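You operate a simulated robot arm through the tools that you are given. There is no shell and no other tool. Be economical: measure what you need, move in short steps, check, and stop when the job is done.

You run a simulated robot arm. Do the job below in one go: nothing can be reset, and whatever is moved stays where it is left.

Task
Salt the middle of cheese D352 in mould 43, then tighten its cord.
Fine: use the small blue brush and the salt box; put the brush back and close the box; the cheese stays in its mould; leave the other cheese unsalted and the other cords as they are; the trolley stays braked. Set down upright: small blue brush. A coat counts when it lies all over at full strength: go over it till it gets no stronger.

The check looks at the end state, three seconds after you hand in, the way a careful person would. Anything else that was tipped, shoved, dropped, spilled or broken makes it a failure.

Robot
A 6-joint arm with a two-finger parallel gripper on a trunk, on a base that drives. Base frame: it is fixed to the floor where the robot stands at the start and does not move with it; the origin is under the middle of the robot, x ahead of it, y to its left, z up. Readings come in m, rad, newtons and seconds.
With the tool pointing down near the work surface it reaches from about 0.28 to 0.8 m from the robot's upright axis, wherever it stands. Its first joint turns from -2.897 to 2.897 rad. Places, roughly: beige mould [-2.25, 6.5, 1]; lid of the salt box [0.5, 0.1, 0.6]; low trolley [0.7, 0.5, 0.5]. Payload 3.91 kg.
Tool frame: the origin (TCP) lies between the finger pads and is the grasp point; the fingertips stand 0.03 m ahead of it; z points along the fingers, y is the line along which they close. The gripper opens to 0.11 m. The fingers are 0.02 m wide and 0.01 m thick; the gripper's body (0.048 by 0.112 m) begins 0.055 m behind the TCP.
Orientation is that of the tool frame in the base frame, as a unit quaternion [x, y, z, w]. With the fingers straight down and closing along the base's y, the tool's x points along the base's -x, its y along +y and its z along -z.

Tools
- The arm moves only by the tool move_arm. Its argument "steps" is a list of rows, each an object of numbers (a shift or turn left out is 0, a gripper value left out holds the last): "tx", "ty", "tz": the shift along the tool's x, y, z in m; "rx", "ry", "rz": the turn, a rotation vector about the tool's x, y, z in degrees; "hand": the closure, from 0 (fully open) to 1 (shut). In form: [{"tx": .., "ty": .., "tz": .., "rx": .., "ry": .., "rz": .., "hand": ..}, ...]. A call has 1 to 12 rows; each row is the pose to reach, as a shift and turn from the pose commanded when the call began, along the tool's axes at that moment. A row lasts 0.2 s, in which the tool goes at most 0.05 m and 0.15 rad; a call with a longer step from one row to the next is refused whole, and so is a gripper value outside its range. Where a pose cannot be reached the arm comes as near as it can. A force on the tool above 80 N (or 10 N above the force at the start of the call, whichever is more), or a blocked arm, ends the call early, and 0.2 s more pass. The fingers move at their own pace (about 0.045 m/s each) and stop on an object; they squeeze with about 39 N. The grip force told is the motor's: it shows also when the fingers shut on nothing. Time passes only in rows, and 0.2 s behind the last, so rows that repeat a pose let the fingers close. The reply holds the time, the measured pose of the TCP, the force on the tool along the base axes, the opening and the grip force, in the units named above and with some noise, with the torque about the TCP (base axes, N m) and any sound that the robot's microphone picked up, and new pictures: "pictures" is both (left out), scene, wrist or none.
- Cameras (640 x 400 px; columns grow to the right, rows downward): "scene" is now at [-0.0023, 0.1706, 1.4804]; the picture's right is [0.05, -1.00, 0.00], its down [-0.78, -0.04, -0.62] and it looks along [0.62, 0.03, -0.78] (base axes); focal length 274 px, centre (320, 200). "wrist" rides on the gripper at [0.077, 0.007, -0.115] in the tool frame; the picture's right is [-0.09, 1.00, 0.00], its down [-0.80, -0.07, -0.59] and it looks along [-0.59, -0.05, 0.80] (tool axes); focal length 270 px, centre (320, 200). There is no depth. A picture from a camera that has moved, and an enlarged one, comes with that camera's place and axes in the base frame and with its lens.
- slide_trunk(by): slides the trunk up (or, below 0, down) by that many m; the arm and the scene camera ride with it, the base frame stays. It gives what a move gives, with no picture.
- steer(legs): drives the robot by 1 to 6 legs, each [ahead, turn to the left] in m and rad, along the robot's own axes; the way and the turn of a leg run together, so that a leg with both is an arc; at most 1.5 m and 3.142 rad a leg. The arm and the cameras ride along, it lands a little off, and it stops where it bumps. It gives what a move gives, and a new picture of the scene camera.
- head_to(pan, tilt): turns the head with the scene camera to pan (to the left, within 2.705 rad either way) and tilt (down, from -0.506 to 1.204), counted from straight ahead of the robot. It gives what a move gives, and a new picture of the scene camera.
- inspect(camera, box): a new picture of the part [left, top, right, bottom] of that camera's present view, enlarged. No time passes.
- job_done(): hands the job in; it is judged then, once.

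Work in short steps. Places have to be worked out from the pictures, the camera data and where the tool is seen: move nearer, look again, correct. Check each grasp and each placing, and mend what went wrong. You have 120 turns and 260 pictures in all, those below and enlarged ones among them. Open the gripper and draw the arm clear of the work before you hand the job in, unless the task says otherwise; then end with one line.

The tools are called as name(argument=value, ...) on one line, values as JSON. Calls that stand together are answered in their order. move_arm: Moves the arm, as the interface text tells. Its arguments: {"type":"object","properties":{"steps":{"type":"array","items":{"type":"object","properties":{"tx":{"type":"number"},"ty":{"type":"number"},"tz":{"type":"number"},"rx":{"type":"number"},"ry":{"type":"number"},"rz":{"type":"number"},"hand":{"type":"number"}}}},"pictures":{"type":"string","enum":["both","scene","wrist","none"]}},"required":["steps"]} The other tools are called the same way: slide_trunk (by) slides the trunk up or down; steer (legs) drives the base; head_to (pan, tilt) turns the head that bears the scene camera; inspect (camera, box) takes an enlarged picture of a part of a camera's view; job_done () hands the job in.

At the start:

```text
clock: 0.0
position: [0.3344, 0.3981, 0.9837]
ee_rot: [0.005, 1.0, -0.001, 0.0]
ft_force: [-0.2, -0.1, -0.5]
torque: [-0.04, 0.01, 0.01]
opening: 0.1099
finger_force: 0.0
trunk travel left (down, up): [-0.45, 0.16]
robot x, y, heading: [0.0009, 0.0156, -0.003]
head pan, tilt: [0.049, 0.899]
```

scene: 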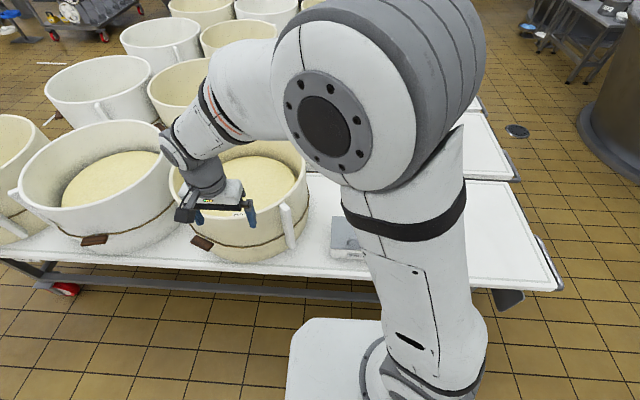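
wrist: 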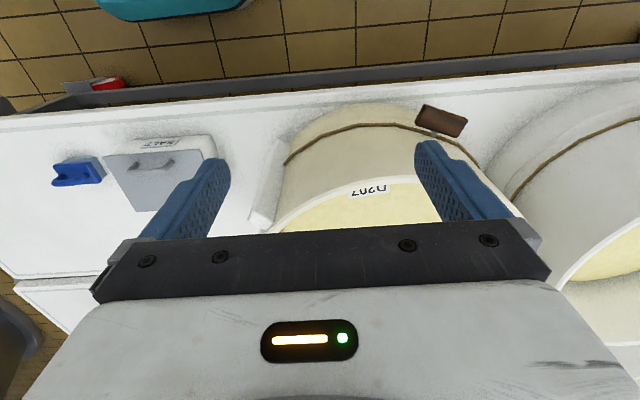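

The pictures show several moulds, the salt box and the blue brush on the trolley. I look closer at the labels.

inspect(camera="wrist", box=[0, 80, 320, 280])

inspect(camera="wrist", box=[240, 80, 640, 330])

inspect(camera="scene", box=[0, 80, 320, 280])

```text
2.00 times, centred on (160, 180) of wrist
camera zoom: at [0.2574, 0.4053, 1.0998], right [0.1, 1.0, 0.0], down [0.8, -0.08, 0.59], along [0.59, -0.06, -0.8], focal length 541 px, centre (640, 240)
```

zoom: 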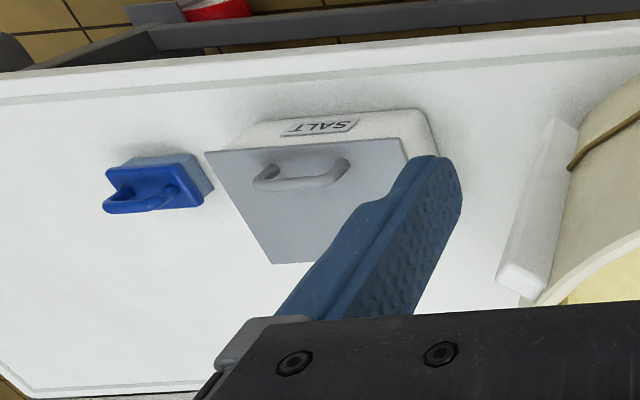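

```text
1.60 times, centred on (440, 205) of wrist
camera zoom: at [0.2574, 0.4053, 1.0998], right [0.1, 1.0, 0.0], down [0.8, -0.08, 0.59], along [0.59, -0.06, -0.8], focal length 432 px, centre (128, 192)
```

zoom: 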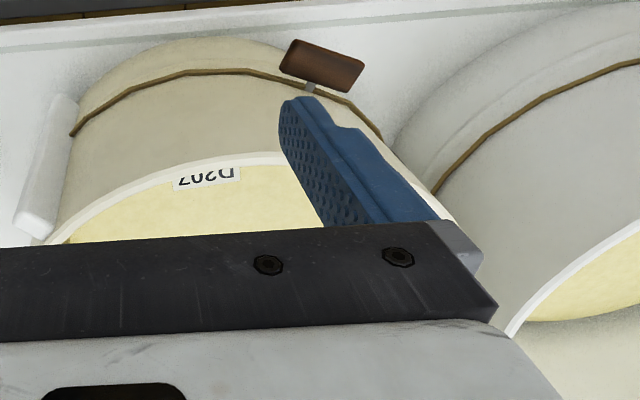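

```text
2.00 times, centred on (160, 180) of scene
camera zoom: at [-0.0023, 0.1706, 1.4804], right [0.05, -1.0, 0.0], down [-0.78, -0.04, -0.62], along [0.62, 0.03, -0.78], focal length 549 px, centre (640, 240)
```

zoom: 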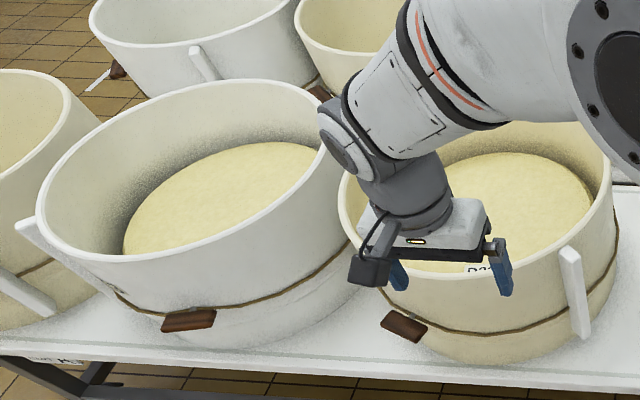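

The near mould holds D207, so I look for D352 / mould 43 with the head and take a picture to the left and straight ahead.

head_to(pan=0.8, tilt=0.7)

head_to(pan=0.2, tilt=0.45)

head_to(pan=-0.6, tilt=0.7)

```text
clock: 1.1
position: [0.3352, 0.3982, 0.9843]
ee_rot: [0.004, 1.0, 0.0, 0.0]
ft_force: [-0.3, 0.5, 0.4]
torque: [0.01, 0.0, 0.03]
opening: 0.1101
finger_force: 0.1
trunk travel left (down, up): [-0.45, 0.16]
robot x, y, heading: [-0.001, 0.022, 0.0]
head pan, tilt: [0.799, 0.7]
camera scene: at [-0.0186, 0.2277, 1.4964], right [0.72, -0.7, 0.0], down [-0.45, -0.46, -0.76], along [0.53, 0.55, -0.64], focal length 274 px, centre (320, 200)
```

scene: 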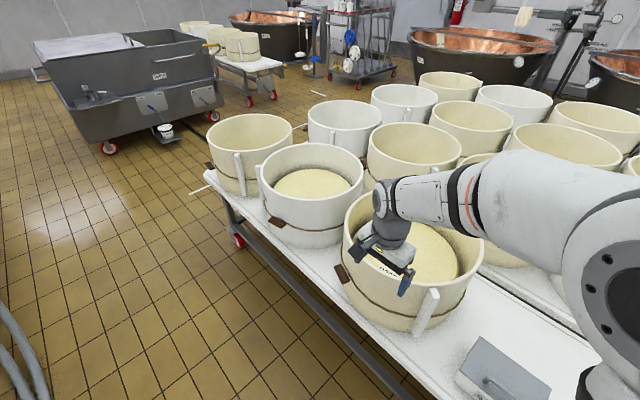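

```text
clock: 2.1
position: [0.3346, 0.3981, 0.9843]
ee_rot: [0.003, 1.0, 0.0, 0.0]
ft_force: [0.1, -0.8, 0.0]
torque: [-0.02, 0.03, 0.0]
opening: 0.1099
finger_force: 0.0
trunk travel left (down, up): [-0.45, 0.16]
robot x, y, heading: [0.0026, 0.0151, 0.003]
head pan, tilt: [0.201, 0.45]
camera scene: at [0.0122, 0.1853, 1.5185], right [0.2, -0.98, 0.0], down [-0.43, -0.09, -0.9], along [0.88, 0.18, -0.44], focal length 274 px, centre (320, 200)
```

scene: 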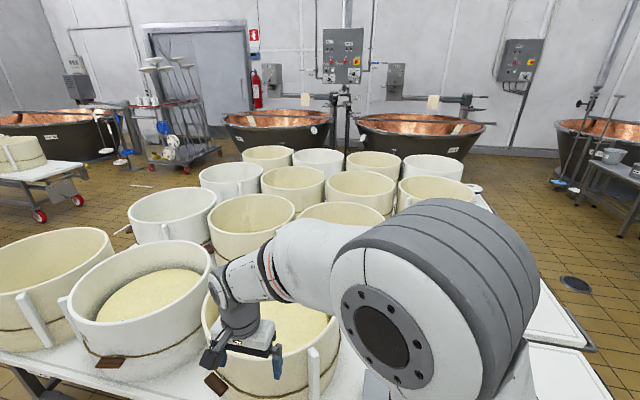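

```text
clock: 3.2
position: [0.335, 0.3989, 0.9838]
ee_rot: [0.003, 1.0, 0.0, 0.0]
ft_force: [0.1, 0.4, -0.2]
torque: [-0.03, -0.02, -0.02]
opening: 0.1099
finger_force: 0.1
trunk travel left (down, up): [-0.45, 0.16]
robot x, y, heading: [0.0028, 0.0136, -0.003]
head pan, tilt: [-0.6, 0.7]
camera scene: at [-0.0076, 0.119, 1.4964], right [-0.56, -0.83, 0.0], down [-0.53, 0.36, -0.77], along [0.63, -0.43, -0.64], focal length 274 px, centre (320, 200)
```

scene: 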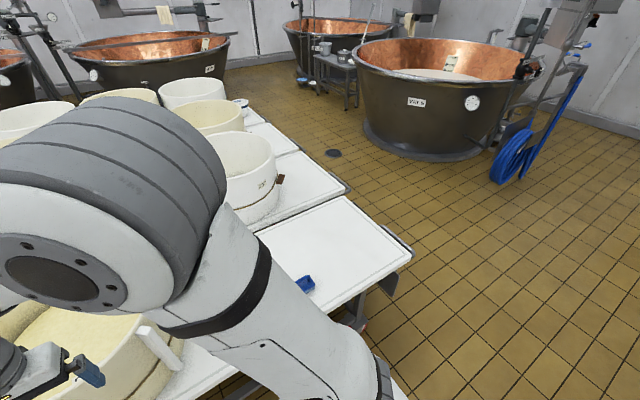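

Only two near moulds hold cheese; I check the white one's label and the trolley's brake state.

head_to(pan=0.9, tilt=0.75)

inspect(camera="scene", box=[240, 120, 400, 260])

inspect(camera="scene", box=[340, 170, 560, 400])

```text
clock: 4.8
position: [0.3345, 0.3974, 0.9854]
ee_rot: [0.003, 1.0, 0.0, 0.0]
ft_force: [0.2, 0.1, -0.1]
torque: [0.01, 0.0, 0.0]
opening: 0.1101
finger_force: 0.1
trunk travel left (down, up): [-0.45, 0.16]
robot x, y, heading: [-0.0007, 0.0142, -0.001]
head pan, tilt: [0.901, 0.75]
camera scene: at [-0.0263, 0.2318, 1.4921], right [0.78, -0.62, 0.0], down [-0.42, -0.53, -0.73], along [0.45, 0.57, -0.68], focal length 274 px, centre (320, 200)
```

scene: 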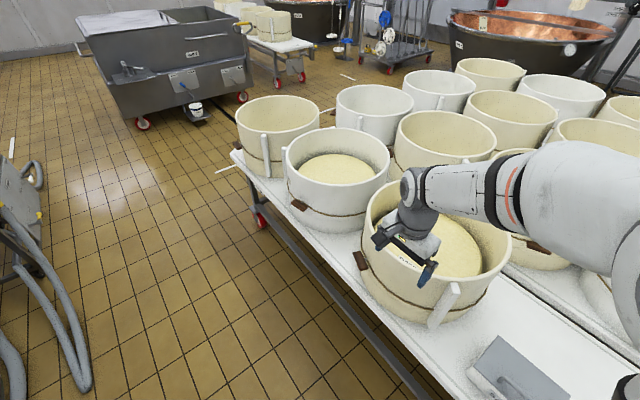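

```text
2.86 times, centred on (320, 190) of scene
camera zoom: at [-0.0263, 0.2318, 1.4921], right [0.78, -0.62, 0.0], down [-0.42, -0.53, -0.73], along [0.45, 0.57, -0.68], focal length 784 px, centre (320, 229)
```

zoom: 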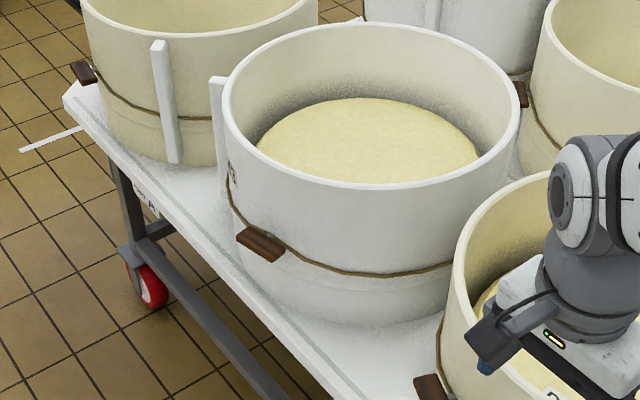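

```text
1.74 times, centred on (450, 285) of scene
camera zoom: at [-0.0263, 0.2318, 1.4921], right [0.78, -0.62, 0.0], down [-0.42, -0.53, -0.73], along [0.45, 0.57, -0.68], focal length 477 px, centre (94, 52)
```

zoom: 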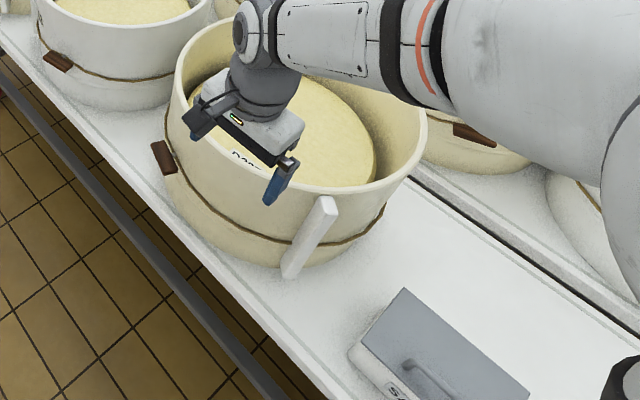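

The white mould has its number plate facing -x, to be read later. I swing the hand over toward the salt box for a better look.

move_arm(steps=[{"ty": -0.05}, {"ty": -0.1}, {"ty": -0.15}, {"ty": -0.2}, {"ty": -0.25}, {"ty": -0.3}, {"ty": -0.35}, {"ty": -0.38}, {"ty": -0.38}], pictures="both")

```text
clock: 6.8
position: [0.333, 0.0175, 0.9819]
ee_rot: [0.004, 1.0, 0.0, 0.0]
ft_force: [0.4, -0.6, 0.6]
torque: [0.0, 0.0, -0.02]
opening: 0.1102
finger_force: 0.0
trunk travel left (down, up): [-0.45, 0.16]
robot x, y, heading: [0.0031, 0.0183, 0.003]
head pan, tilt: [0.901, 0.75]
camera scene: at [-0.0265, 0.2318, 1.4921], right [0.78, -0.62, 0.0], down [-0.42, -0.53, -0.73], along [0.45, 0.57, -0.68], focal length 274 px, centre (320, 200)
camera wrist: at [0.2558, 0.0252, 1.0981], right [0.1, 1.0, 0.0], down [0.8, -0.08, 0.59], along [0.59, -0.06, -0.8], focal length 270 px, centre (320, 200)
```

scene: 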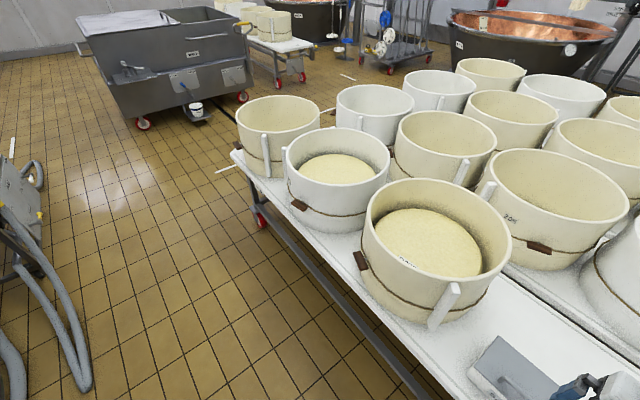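
wrist: 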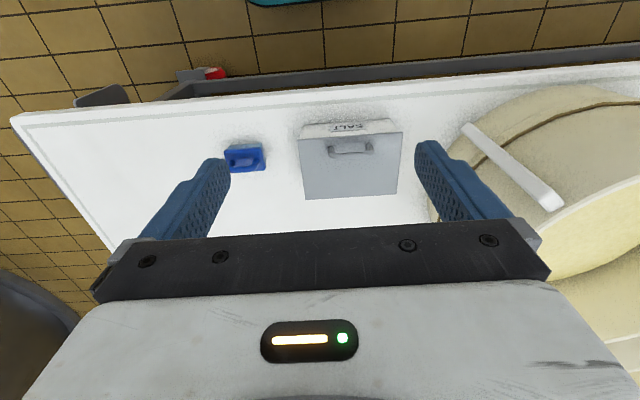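

Triangulating: lid handle at about (0.474, 0.057, 0.65), brush at about (0.518, -0.17, 0.575). I zoom on both.

inspect(camera="wrist", box=[210, 100, 420, 220])

inspect(camera="scene", box=[440, 300, 640, 400])

inspect(camera="scene", box=[260, 120, 420, 260])

```text
3.05 times, centred on (315, 160) of wrist
camera zoom: at [0.2558, 0.0252, 1.0981], right [0.1, 1.0, 0.0], down [0.8, -0.08, 0.59], along [0.59, -0.06, -0.8], focal length 824 px, centre (335, 322)
```

zoom: 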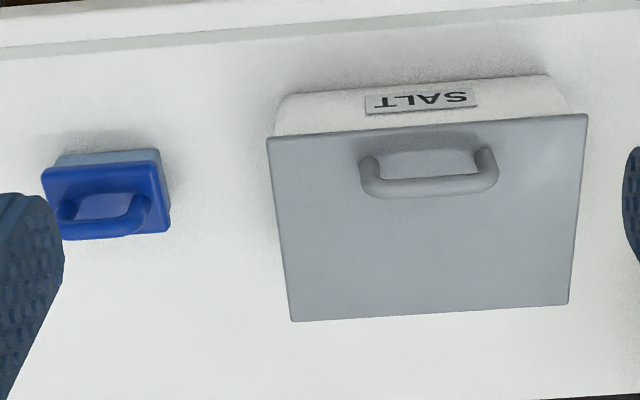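

```text
3.20 times, centred on (540, 350) of scene
camera zoom: at [-0.0265, 0.2318, 1.4921], right [0.78, -0.62, 0.0], down [-0.42, -0.53, -0.73], along [0.45, 0.57, -0.68], focal length 878 px, centre (-384, -280)
```

zoom: 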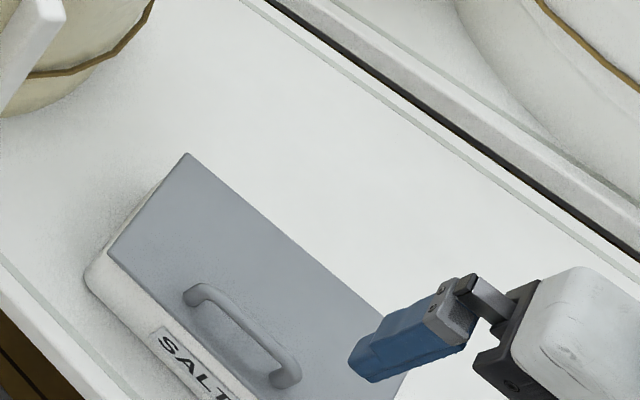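

```text
2.86 times, centred on (340, 190) of scene
camera zoom: at [-0.0265, 0.2318, 1.4921], right [0.78, -0.62, 0.0], down [-0.42, -0.53, -0.73], along [0.45, 0.57, -0.68], focal length 784 px, centre (263, 229)
```

zoom: 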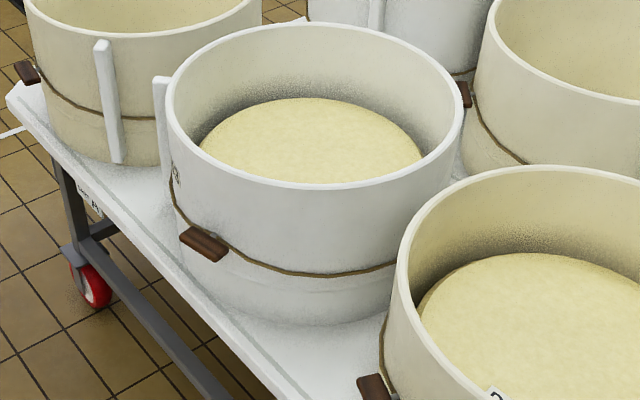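

The handle bar runs along y near the lid's front edge, and the lid looks hinged at the rear. I turn the hand 90° and go above the handle.

move_arm(steps=[{"tx": -0.0127, "ty": 0.0033, "tz": 0.0167, "rz": -7.5}, {"tx": -0.0253, "ty": 0.0067, "tz": 0.0333, "rz": -15}, {"tx": -0.038, "ty": 0.01, "tz": 0.05, "rz": -22.5}, {"tx": -0.0507, "ty": 0.0133, "tz": 0.0667, "rz": -30}, {"tx": -0.0633, "ty": 0.0167, "tz": 0.0833, "rz": -37.5}, {"tx": -0.076, "ty": 0.02, "tz": 0.1, "rz": -45}, {"tx": -0.0887, "ty": 0.0233, "tz": 0.1167, "rz": -52.5}, {"tx": -0.1013, "ty": 0.0267, "tz": 0.1333, "rz": -60}, {"tx": -0.114, "ty": 0.03, "tz": 0.15, "rz": -67.5}, {"tx": -0.1267, "ty": 0.0333, "tz": 0.1667, "rz": -75}, {"tx": -0.1393, "ty": 0.0367, "tz": 0.1833, "rz": -82.5}, {"tx": -0.152, "ty": 0.04, "tz": 0.2, "rz": -90}], pictures="wrist")

head_to(pan=0.0, tilt=0.95)

```text
clock: 9.4
position: [0.4844, 0.0573, 0.7819]
ee_rot: [-0.705, 0.709, -0.001, 0.0]
ft_force: [-0.4, 0.5, 0.3]
torque: [0.02, 0.0, 0.02]
opening: 0.1098
finger_force: 0.0
trunk travel left (down, up): [-0.45, 0.16]
robot x, y, heading: [-0.0014, 0.0157, 0.003]
head pan, tilt: [0.901, 0.75]
camera wrist: at [0.4769, -0.0202, 0.8982], right [-1.0, 0.09, 0.0], down [0.08, 0.8, 0.59], along [0.06, 0.59, -0.8], focal length 270 px, centre (320, 200)
```

wrist: 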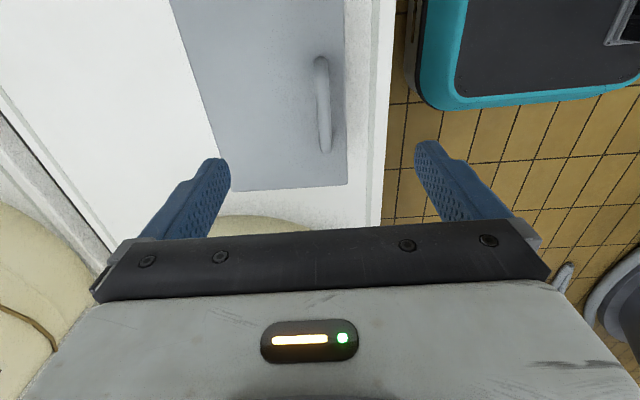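

```text
clock: 10.6
position: [0.4846, 0.0569, 0.7822]
ee_rot: [-0.704, 0.71, 0.0, 0.0]
ft_force: [-0.5, 0.5, 0.0]
torque: [0.03, 0.02, -0.02]
opening: 0.11
finger_force: 0.1
trunk travel left (down, up): [-0.45, 0.16]
robot x, y, heading: [0.0014, 0.0161, -0.003]
head pan, tilt: [0.0, 0.949]
camera scene: at [-0.0049, 0.1669, 1.4766], right [0.0, -1.0, 0.0], down [-0.81, 0.0, -0.58], along [0.58, 0.0, -0.81], focal length 274 px, centre (320, 200)
```

scene: 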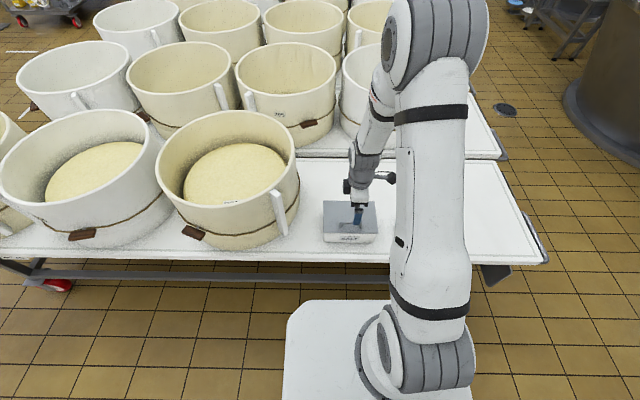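

The handle spans y 0.02 to 0.10 at x≈0.482, right under the TCP. I half close the fingers and come down in steps.

move_arm(steps=[{"ty": 0.002, "tx": -0.004, "tz": 0.03, "hand": 0.5}, {"ty": 0.002, "tx": -0.004, "tz": 0.06, "hand": 0.5}, {"ty": 0.002, "tx": -0.004, "tz": 0.09}, {"ty": 0.002, "tx": -0.004, "tz": 0.11}, {"ty": 0.002, "tx": -0.004, "tz": 0.12}, {"ty": 0.002, "tx": -0.004, "tz": 0.12}], pictures="both")

inspect(camera="scene", box=[290, 160, 420, 260])

```text
clock: 12.0
position: [0.4821, 0.0616, 0.6636]
ee_rot: [-0.704, 0.71, 0.0, -0.001]
ft_force: [0.0, -0.6, -1.0]
torque: [-0.01, 0.01, -0.02]
opening: 0.055
finger_force: 0.0
trunk travel left (down, up): [-0.45, 0.16]
robot x, y, heading: [0.0007, 0.0183, 0.001]
head pan, tilt: [0.0, 0.949]
camera scene: at [-0.0049, 0.1669, 1.4766], right [0.0, -1.0, 0.0], down [-0.81, 0.0, -0.58], along [0.58, 0.0, -0.81], focal length 274 px, centre (320, 200)
camera wrist: at [0.4748, -0.0166, 0.7799], right [-1.0, 0.1, 0.0], down [0.08, 0.8, 0.59], along [0.06, 0.59, -0.8], focal length 270 px, centre (320, 200)
```

scene: 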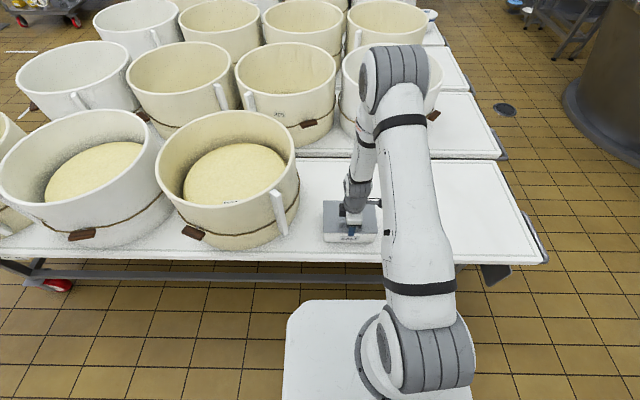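
wrist: 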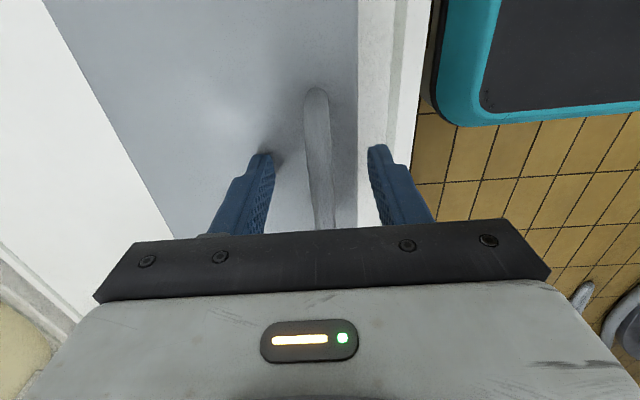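

```text
4.00 times, centred on (355, 210) of scene
camera zoom: at [-0.0049, 0.1669, 1.4766], right [0.0, -1.0, 0.0], down [-0.81, 0.0, -0.58], along [0.58, 0.0, -0.81], focal length 1097 px, centre (180, 160)
```

zoom: 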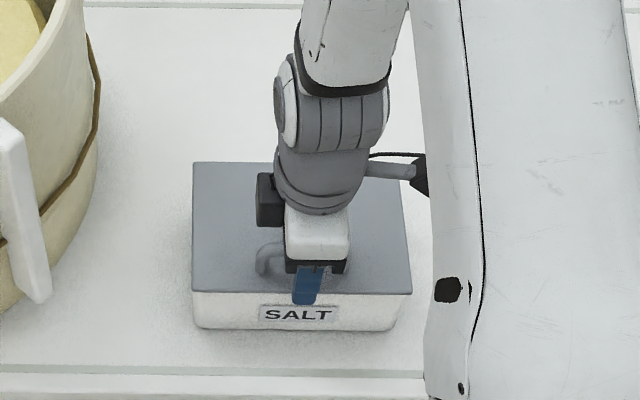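

The bar lies between the fingers. I go a bit lower and close.

move_arm(steps=[{"tz": 0.006}, {"tz": 0.01}, {"tz": 0.01, "hand": 1}, {"tz": 0.01, "hand": 1}, {"tz": 0.01, "hand": 1}, {"tz": 0.01, "hand": 1}], pictures="wrist")

```text
clock: 13.0
position: [0.4845, 0.0607, 0.6628]
ee_rot: [-0.704, 0.71, -0.005, 0.007]
ft_force: [-28.8, -3.2, 31.8]
torque: [-0.17, -0.19, -0.31]
opening: 0.0126
finger_force: 14.5
trunk travel left (down, up): [-0.45, 0.16]
robot x, y, heading: [-0.0006, 0.0141, -0.001]
head pan, tilt: [0.0, 0.949]
stopped in row 5: the force on the tool passed its limit at 154 N (the readings are from after the stop); the commanded pose is now the measured one
camera wrist: at [0.4751, -0.0168, 0.7781], right [-1.0, 0.1, -0.02], down [0.07, 0.8, 0.6], along [0.07, 0.59, -0.8], focal length 270 px, centre (320, 200)
```

wrist: 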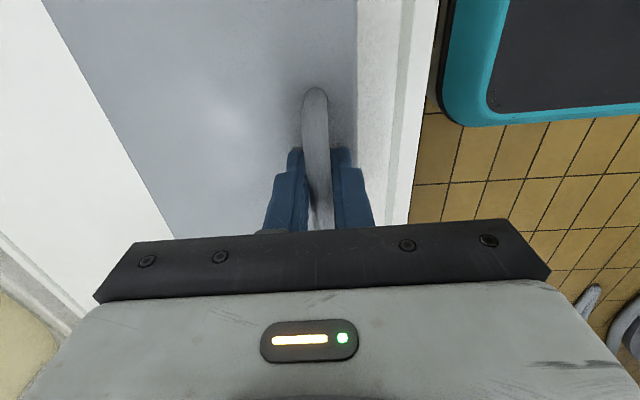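

The handle is gripped (opening 12.6 mm); the fingertips touched the lid. I relieve it by lifting 1–2 cm and see how it responds.

move_arm(steps=[{"tz": -0.004, "hand": 1}, {"tz": -0.008}, {"tz": -0.012}, {"tz": -0.016}, {"tz": -0.02}, {"tz": -0.02}], pictures="both")

inspect(camera="scene", box=[290, 160, 420, 260])

```text
clock: 14.4
position: [0.4908, 0.0612, 0.6795]
ee_rot: [-0.704, 0.71, -0.007, 0.007]
ft_force: [2.6, 0.0, -5.8]
torque: [0.13, 0.49, -0.02]
opening: 0.0114
finger_force: 39.1
trunk travel left (down, up): [-0.45, 0.16]
robot x, y, heading: [-0.0027, 0.0187, 0.001]
head pan, tilt: [0.0, 0.949]
camera scene: at [-0.004, 0.167, 1.4766], right [0.0, -1.0, 0.0], down [-0.81, 0.0, -0.58], along [0.58, 0.0, -0.81], focal length 274 px, centre (320, 200)
camera wrist: at [0.4807, -0.0167, 0.7947], right [-1.0, 0.1, -0.02], down [0.07, 0.8, 0.6], along [0.07, 0.59, -0.8], focal length 270 px, centre (320, 200)
```

scene: 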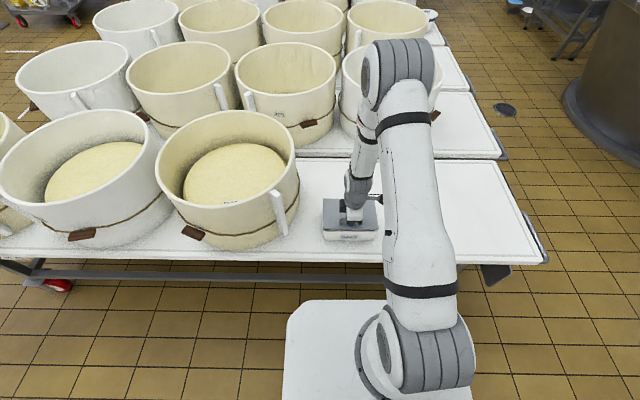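
wrist: 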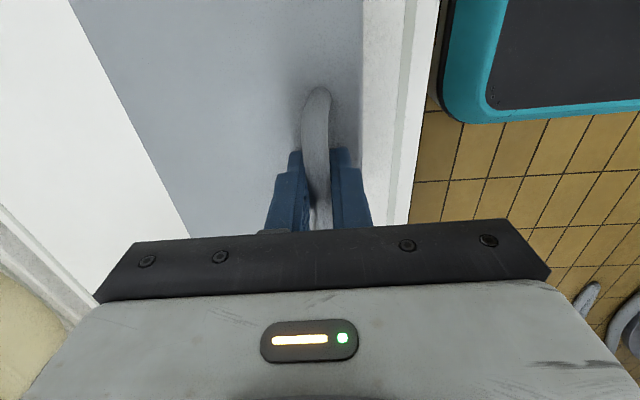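

```text
4.00 times, centred on (355, 210) of scene
camera zoom: at [-0.004, 0.167, 1.4766], right [0.0, -1.0, 0.0], down [-0.81, 0.0, -0.58], along [0.58, 0.0, -0.81], focal length 1097 px, centre (180, 160)
```

zoom: 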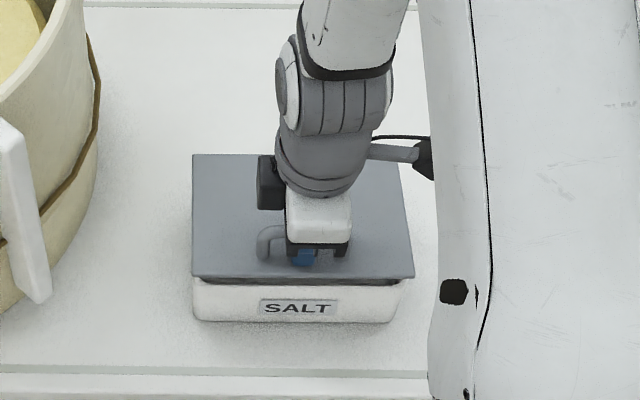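

The front gap opened; hinge-like, with a slight forward drift. I follow the arc a bit further and compare.

move_arm(steps=[{"tz": -0.008, "ty": -0.001}, {"tz": -0.016, "ty": -0.003}, {"tz": -0.024, "ty": -0.006}, {"tz": -0.032, "ty": -0.01}, {"tz": -0.032, "ty": -0.01}], pictures="wrist")

inspect(camera="scene", box=[290, 160, 420, 260])

```text
clock: 15.6
position: [0.4998, 0.0621, 0.7119]
ee_rot: [-0.704, 0.71, -0.006, 0.007]
ft_force: [3.7, -2.0, -6.5]
torque: [-0.09, 0.2, 0.01]
opening: 0.011
finger_force: 39.4
trunk travel left (down, up): [-0.45, 0.16]
robot x, y, heading: [-0.0011, 0.0164, 0.002]
head pan, tilt: [0.0, 0.949]
camera wrist: at [0.4903, -0.0154, 0.8267], right [-1.0, 0.1, -0.02], down [0.07, 0.8, 0.6], along [0.07, 0.59, -0.8], focal length 270 px, centre (320, 200)
```

wrist: 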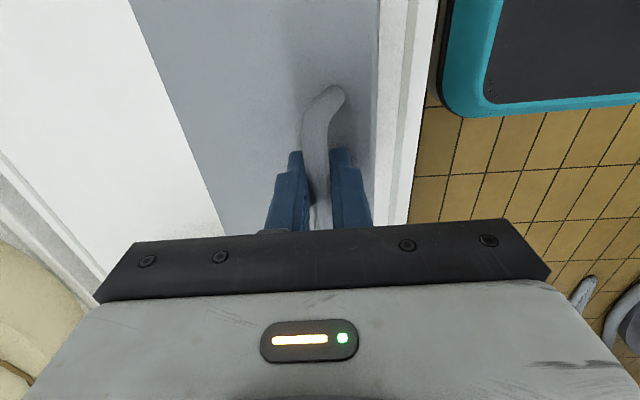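

```text
4.00 times, centred on (355, 210) of scene
camera zoom: at [-0.004, 0.1669, 1.4766], right [0.0, -1.0, 0.0], down [-0.81, 0.0, -0.58], along [0.58, 0.0, -0.81], focal length 1097 px, centre (180, 160)
```

zoom: 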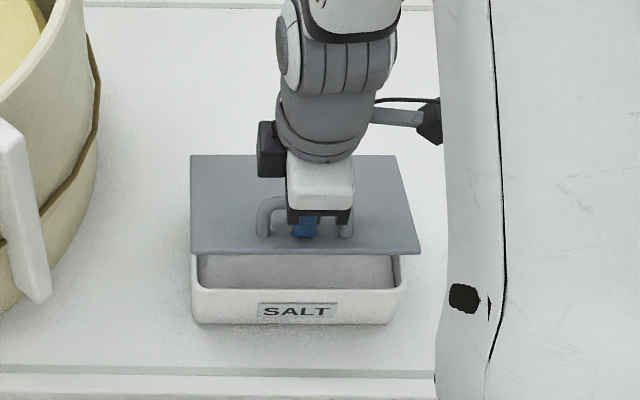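

The lid is hinged at the rear (hinge ≈ (0.605, 0.63)) and the bar turns in the fingers. I follow the arc, tilting the hand along partly.

move_arm(steps=[{"ty": -0.0086, "tz": -0.0118, "rx": -4}, {"ty": -0.0185, "tz": -0.0223, "rx": -8}, {"ty": -0.0296, "tz": -0.0315, "rx": -13}, {"ty": -0.0418, "tz": -0.0392, "rx": -18}, {"ty": -0.0548, "tz": -0.0454, "rx": -24}, {"ty": -0.0548, "tz": -0.0454, "rx": -24}], pictures="wrist")

inspect(camera="scene", box=[290, 140, 420, 240])

```text
clock: 17.0
position: [0.5524, 0.061, 0.7571]
ee_rot: [-0.69, 0.696, 0.143, -0.141]
ft_force: [2.0, -1.9, -5.7]
torque: [-0.37, 0.03, 0.1]
opening: 0.011
finger_force: 38.5
trunk travel left (down, up): [-0.45, 0.16]
robot x, y, heading: [0.0007, 0.0192, -0.001]
head pan, tilt: [0.0, 0.949]
camera wrist: at [0.5905, -0.0171, 0.8658], right [-0.92, 0.1, 0.39], down [0.3, 0.8, 0.52], along [-0.26, 0.6, -0.76], focal length 270 px, centre (320, 200)
```

wrist: 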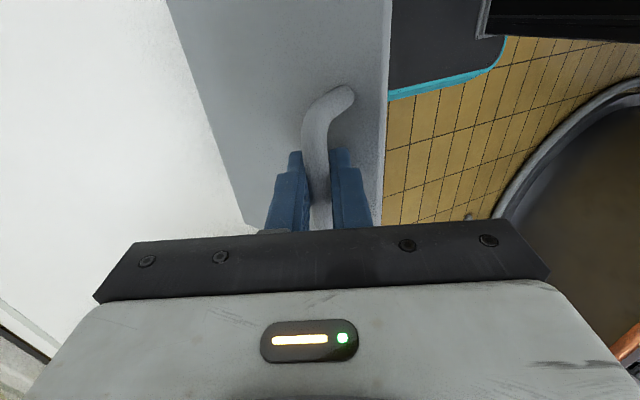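

```text
4.00 times, centred on (355, 190) of scene
camera zoom: at [-0.0038, 0.1668, 1.4766], right [0.0, -1.0, 0.0], down [-0.81, 0.0, -0.58], along [0.58, 0.0, -0.81], focal length 1097 px, centre (180, 240)
```

zoom: 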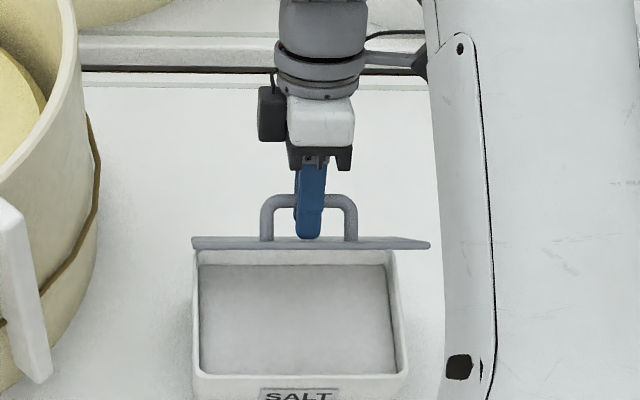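

The lid is at about 60° and the salt shows. I continue the arc past vertical.

move_arm(steps=[{"ty": -0.0106, "tz": -0.0098, "rx": -5}, {"ty": -0.0224, "tz": -0.0181, "rx": -10}, {"ty": -0.0369, "tz": -0.0258, "rx": -15}, {"ty": -0.0504, "tz": -0.0309, "rx": -20}, {"ty": -0.0504, "tz": -0.0309, "rx": -20}], pictures="wrist")

inspect(camera="scene", box=[290, 140, 420, 240])

```text
clock: 18.2
position: [0.6124, 0.059, 0.7647]
ee_rot: [-0.655, 0.66, 0.262, -0.258]
ft_force: [-1.3, -0.4, -8.5]
torque: [-0.35, 0.06, -0.13]
opening: 0.0111
finger_force: 39.6
trunk travel left (down, up): [-0.45, 0.16]
robot x, y, heading: [0.0017, 0.0195, 0.005]
head pan, tilt: [0.0, 0.949]
camera wrist: at [0.6842, -0.0195, 0.8546], right [-0.73, 0.09, 0.68], down [0.46, 0.8, 0.39], along [-0.51, 0.6, -0.62], focal length 270 px, centre (320, 200)
```

wrist: 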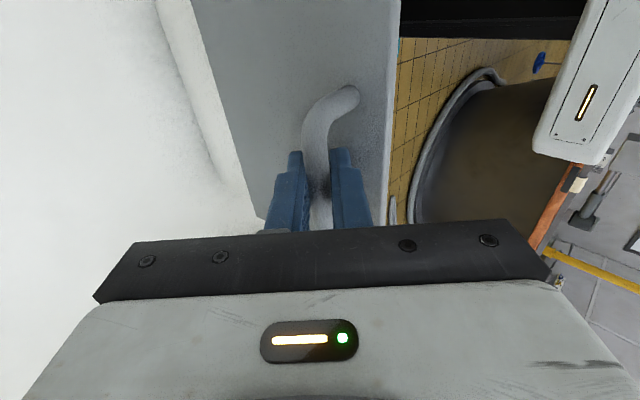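

```text
4.00 times, centred on (355, 190) of scene
camera zoom: at [-0.0038, 0.167, 1.4766], right [0.0, -1.0, 0.0], down [-0.81, 0.0, -0.58], along [0.58, 0.0, -0.81], focal length 1097 px, centre (180, 240)
```

zoom: 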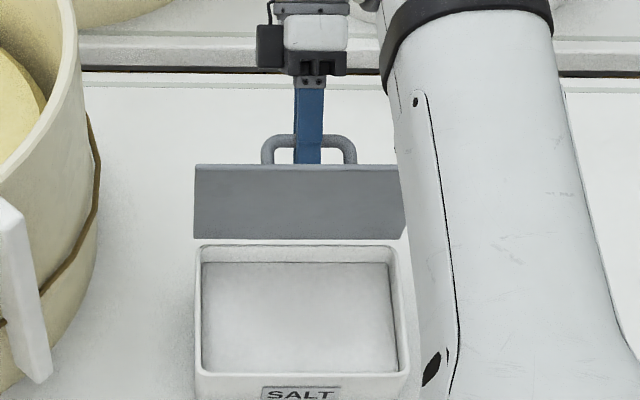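

The lid is near vertical (~85°). A further ~20°, watching for the stop.

move_arm(steps=[{"ty": -0.006, "tz": -0.004, "rx": -2}, {"ty": -0.012, "tz": -0.0079, "rx": -4}, {"ty": -0.0249, "tz": -0.0144, "rx": -8}, {"ty": -0.0385, "tz": -0.0192, "rx": -12}, {"ty": -0.0385, "tz": -0.0192, "rx": -12}], pictures="wrist")

inspect(camera="scene", box=[290, 120, 420, 240])

```text
clock: 19.4
position: [0.6344, 0.0583, 0.7555]
ee_rot: [-0.626, 0.629, 0.328, -0.324]
ft_force: [-0.1, 2.1, -6.7]
torque: [-0.05, -0.15, -0.4]
opening: 0.0114
finger_force: 39.0
out of reach, approached as far as the arm can: row 4, 5
trunk travel left (down, up): [-0.45, 0.16]
robot x, y, heading: [0.001, 0.0162, -0.002]
head pan, tilt: [0.0, 0.949]
camera wrist: at [0.723, -0.0189, 0.8268], right [-0.57, 0.09, 0.82], down [0.53, 0.8, 0.29], along [-0.62, 0.6, -0.5], focal length 270 px, centre (320, 200)
```

wrist: 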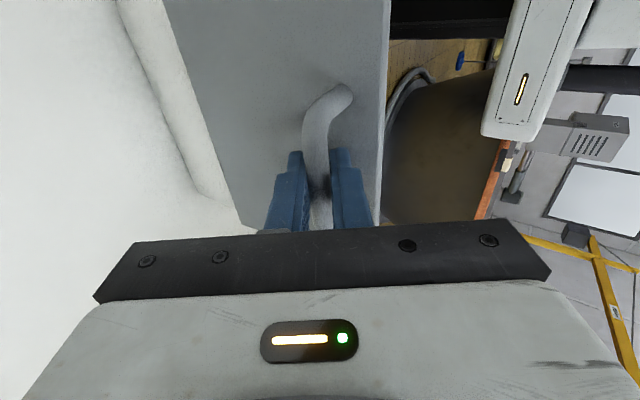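

```text
3.33 times, centred on (355, 180) of scene
camera zoom: at [-0.0038, 0.1672, 1.4766], right [0.0, -1.0, 0.0], down [-0.81, 0.0, -0.58], along [0.58, 0.0, -0.81], focal length 914 px, centre (203, 267)
```

zoom: 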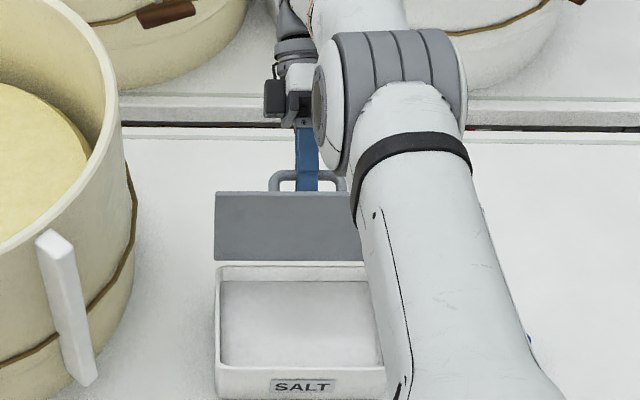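

The tilt limits reach; I straighten the hand while moving the bar further back and slightly down.

move_arm(steps=[{"ty": -0.002, "tz": -0.002, "rx": 7}, {"ty": -0.006, "tz": -0.005, "rx": 14}, {"ty": -0.011, "tz": -0.009, "rx": 21}, {"ty": -0.0156, "tz": -0.0135, "rx": 28}, {"ty": -0.0156, "tz": -0.0135, "rx": 28}], pictures="wrist")

inspect(camera="scene", box=[290, 120, 420, 240])

```text
clock: 20.6
position: [0.6539, 0.0599, 0.7511]
ee_rot: [-0.685, 0.691, 0.165, -0.162]
ft_force: [2.4, 1.1, 11.1]
torque: [-0.49, -0.01, -0.21]
opening: 0.011
finger_force: 38.9
trunk travel left (down, up): [-0.45, 0.16]
robot x, y, heading: [-0.0027, 0.0171, 0.003]
head pan, tilt: [0.0, 0.949]
camera wrist: at [0.6983, -0.0186, 0.8576], right [-0.89, 0.09, 0.45], down [0.34, 0.8, 0.5], along [-0.31, 0.6, -0.74], focal length 270 px, centre (320, 200)
```

wrist: 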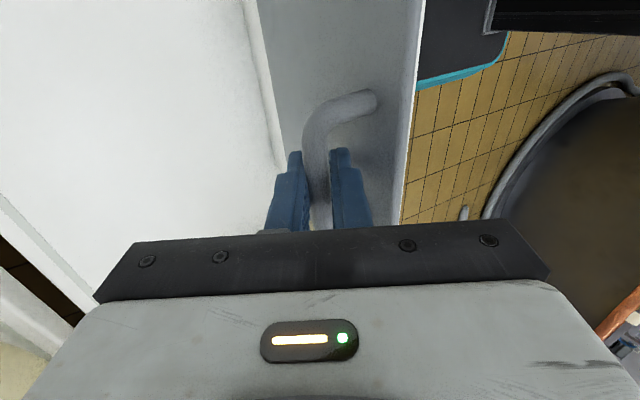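

```text
3.33 times, centred on (355, 180) of scene
camera zoom: at [-0.0057, 0.167, 1.4768], right [0.0, -1.0, 0.0], down [-0.81, 0.0, -0.58], along [0.58, 0.0, -0.81], focal length 914 px, centre (203, 267)
```

zoom: 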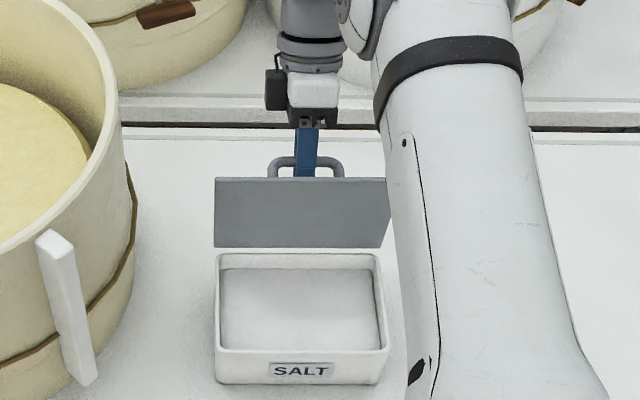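

The lid hit its stop and the box slid ~1 cm back, so the lid is at its open stop. I open the fingers gently and watch whether it stays.

move_arm(steps=[{"hand": 0.8}, {"hand": 0.8}, {"hand": 0.7}, {"hand": 0.7}], pictures="wrist")

inspect(camera="scene", box=[290, 120, 420, 240])

```text
clock: 21.6
position: [0.6543, 0.0595, 0.749]
ee_rot: [-0.685, 0.69, 0.166, -0.164]
ft_force: [0.1, -0.4, -0.2]
torque: [0.02, -0.02, -0.01]
opening: 0.0328
finger_force: 0.0
trunk travel left (down, up): [-0.45, 0.16]
robot x, y, heading: [-0.002, 0.0199, 0.002]
head pan, tilt: [0.0, 0.949]
camera wrist: at [0.6984, -0.0188, 0.8559], right [-0.89, 0.09, 0.45], down [0.34, 0.8, 0.5], along [-0.31, 0.6, -0.74], focal length 270 px, centre (320, 200)
```

wrist: 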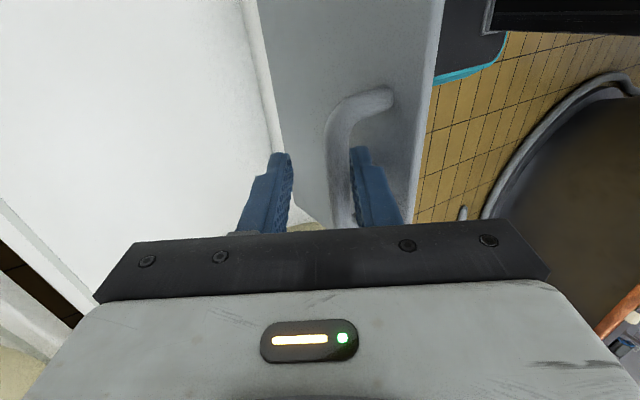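

```text
3.33 times, centred on (355, 180) of scene
camera zoom: at [-0.0047, 0.1669, 1.4766], right [0.0, -1.0, 0.0], down [-0.81, 0.0, -0.58], along [0.58, 0.0, -0.81], focal length 914 px, centre (203, 267)
```

zoom: 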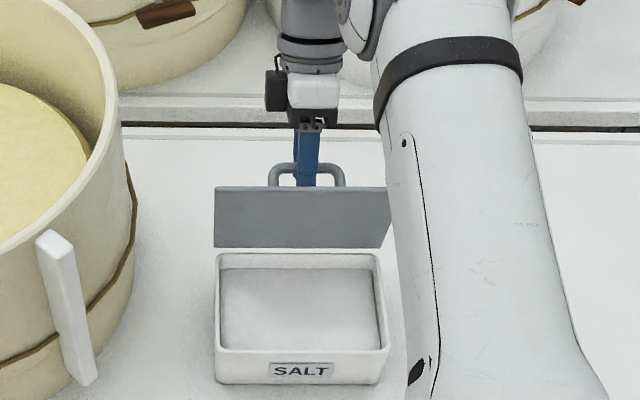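

The lid leans back on the near finger, at ~85°, so it isn't past vertical; earlier the fingertip probably wedged. I raise the tips slightly and push the bar further back with the near finger.

move_arm(steps=[{"tz": -0.01}, {"ty": -0.007, "tz": -0.013}, {"ty": -0.014, "tz": -0.016}, {"ty": -0.021, "tz": -0.018}, {"ty": -0.028, "tz": -0.02}, {"ty": -0.028, "tz": -0.02}], pictures="wrist")

inspect(camera="scene", box=[290, 120, 420, 240])

```text
clock: 23.0
position: [0.6884, 0.0582, 0.7539]
ee_rot: [-0.684, 0.691, 0.167, -0.163]
ft_force: [-0.1, 0.3, 0.9]
torque: [0.01, -0.04, 0.0]
opening: 0.033
finger_force: 0.0
trunk travel left (down, up): [-0.45, 0.16]
robot x, y, heading: [-0.0008, 0.0193, 0.002]
head pan, tilt: [0.0, 0.949]
camera wrist: at [0.7325, -0.019, 0.8604], right [-0.89, 0.09, 0.45], down [0.34, 0.8, 0.5], along [-0.31, 0.6, -0.74], focal length 270 px, centre (320, 200)
```

wrist: 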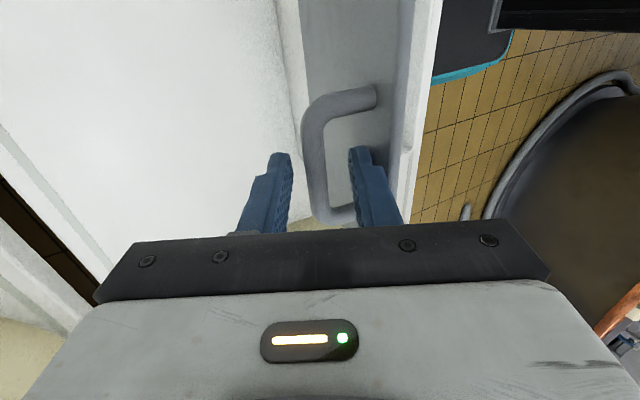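

```text
3.33 times, centred on (355, 180) of scene
camera zoom: at [-0.0046, 0.1669, 1.4766], right [0.0, -1.0, 0.0], down [-0.81, 0.0, -0.58], along [0.58, 0.0, -0.81], focal length 914 px, centre (203, 267)
```

zoom: 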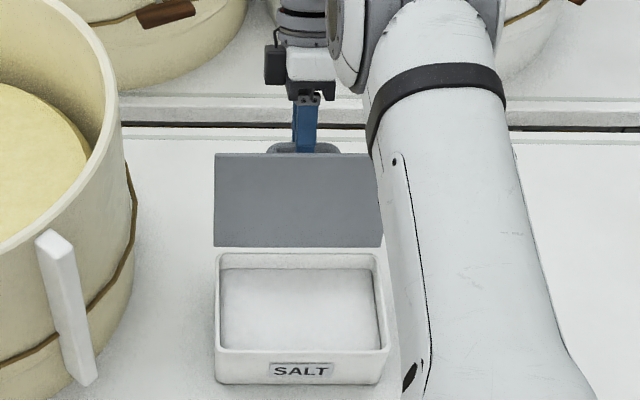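

The lid is now ~103° open and stands off the finger by itself. I withdraw along the tool axis.

move_arm(steps=[{"tz": -0.02}, {"tz": -0.04}, {"tz": -0.07}, {"tz": -0.1}, {"tz": -0.13, "rx": 8}, {"tz": -0.14, "rx": 16}, {"tz": -0.14, "rx": 24}, {"tz": -0.14, "rx": 28}], pictures="both")

```text
clock: 24.8
position: [0.7509, 0.0576, 0.8799]
ee_rot: [-0.704, 0.71, -0.007, 0.007]
ft_force: [-0.2, -0.3, 0.4]
torque: [-0.01, 0.03, -0.01]
opening: 0.0328
finger_force: 0.1
trunk travel left (down, up): [-0.45, 0.16]
robot x, y, heading: [0.0015, 0.0168, 0.002]
head pan, tilt: [0.0, 0.949]
camera scene: at [-0.005, 0.1669, 1.4766], right [0.0, -1.0, 0.0], down [-0.81, 0.0, -0.58], along [0.58, 0.0, -0.81], focal length 274 px, centre (320, 200)
camera wrist: at [0.7405, -0.0188, 0.9949], right [-1.0, 0.1, -0.02], down [0.07, 0.8, 0.6], along [0.07, 0.59, -0.8], focal length 270 px, centre (320, 200)
```

scene: 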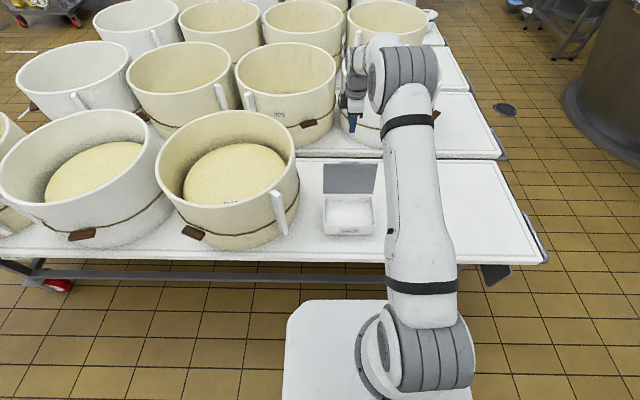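
wrist: 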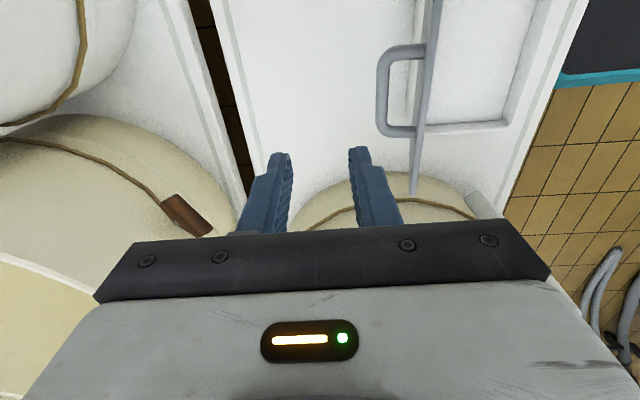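

The lid stays open. Now over to the brush near (0.518, -0.17).

move_arm(steps=[{"tx": 0.03, "ty": 0.03, "hand": 0.4}, {"tx": 0.062, "ty": 0.06}, {"tx": 0.094, "ty": 0.09}, {"tx": 0.126, "ty": 0.12}, {"tx": 0.158, "ty": 0.15}, {"tx": 0.19, "ty": 0.18}, {"tx": 0.222, "ty": 0.21}, {"tx": 0.25, "ty": 0.233, "tz": 0.03}, {"tx": 0.25, "ty": 0.233, "tz": 0.08}, {"tx": 0.25, "ty": 0.233, "tz": 0.08}], pictures="both")

```text
clock: 27.0
position: [0.5171, -0.1855, 0.7935]
ee_rot: [-0.704, 0.71, -0.006, 0.007]
ft_force: [-0.5, -0.3, -0.8]
torque: [-0.01, -0.01, 0.03]
opening: 0.0659
finger_force: 0.1
trunk travel left (down, up): [-0.45, 0.16]
robot x, y, heading: [0.0009, 0.0115, 0.001]
head pan, tilt: [0.0, 0.949]
camera scene: at [-0.0045, 0.1668, 1.4767], right [0.0, -1.0, 0.0], down [-0.81, 0.0, -0.58], along [0.58, 0.0, -0.81], focal length 274 px, centre (320, 200)
camera wrist: at [0.5079, -0.2638, 0.9098], right [-1.0, 0.1, -0.02], down [0.07, 0.8, 0.6], along [0.07, 0.59, -0.8], focal length 270 px, centre (320, 200)
```

scene: 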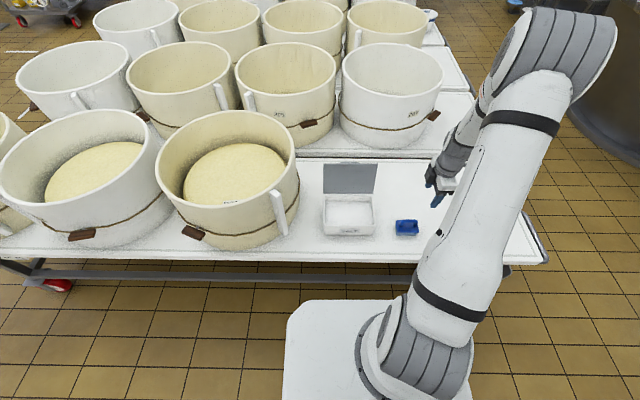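
wrist: 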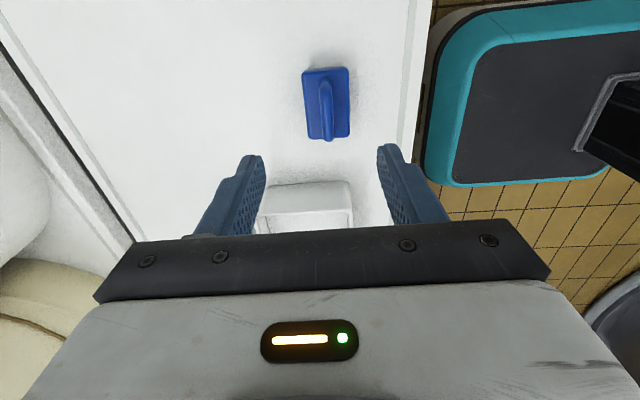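

Brush handle at ≈(0.517, -0.16). I zoom to see its shape.

inspect(camera="wrist", box=[270, 40, 390, 160])

inspect(camera="scene", box=[310, 150, 450, 250])

```text
3.33 times, centred on (330, 100) of wrist
camera zoom: at [0.5079, -0.2638, 0.9098], right [-1.0, 0.1, -0.02], down [0.07, 0.8, 0.6], along [0.07, 0.59, -0.8], focal length 901 px, centre (287, 533)
```

zoom: 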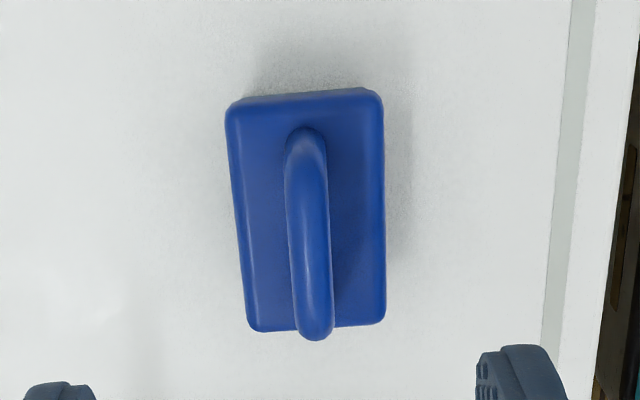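

```text
4.00 times, centred on (380, 200) of scene
camera zoom: at [-0.0045, 0.1668, 1.4767], right [0.0, -1.0, 0.0], down [-0.81, 0.0, -0.58], along [0.58, 0.0, -0.81], focal length 1097 px, centre (80, 200)
```

zoom: 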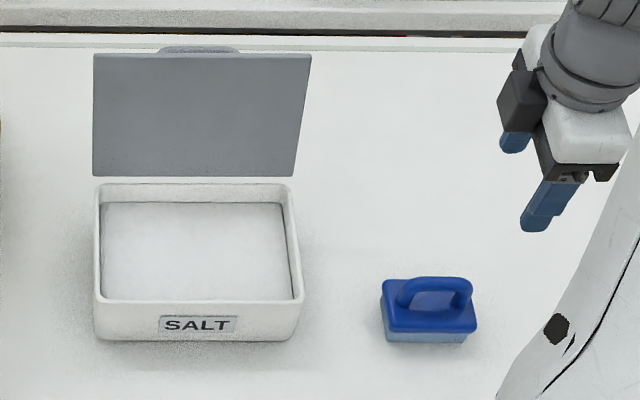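

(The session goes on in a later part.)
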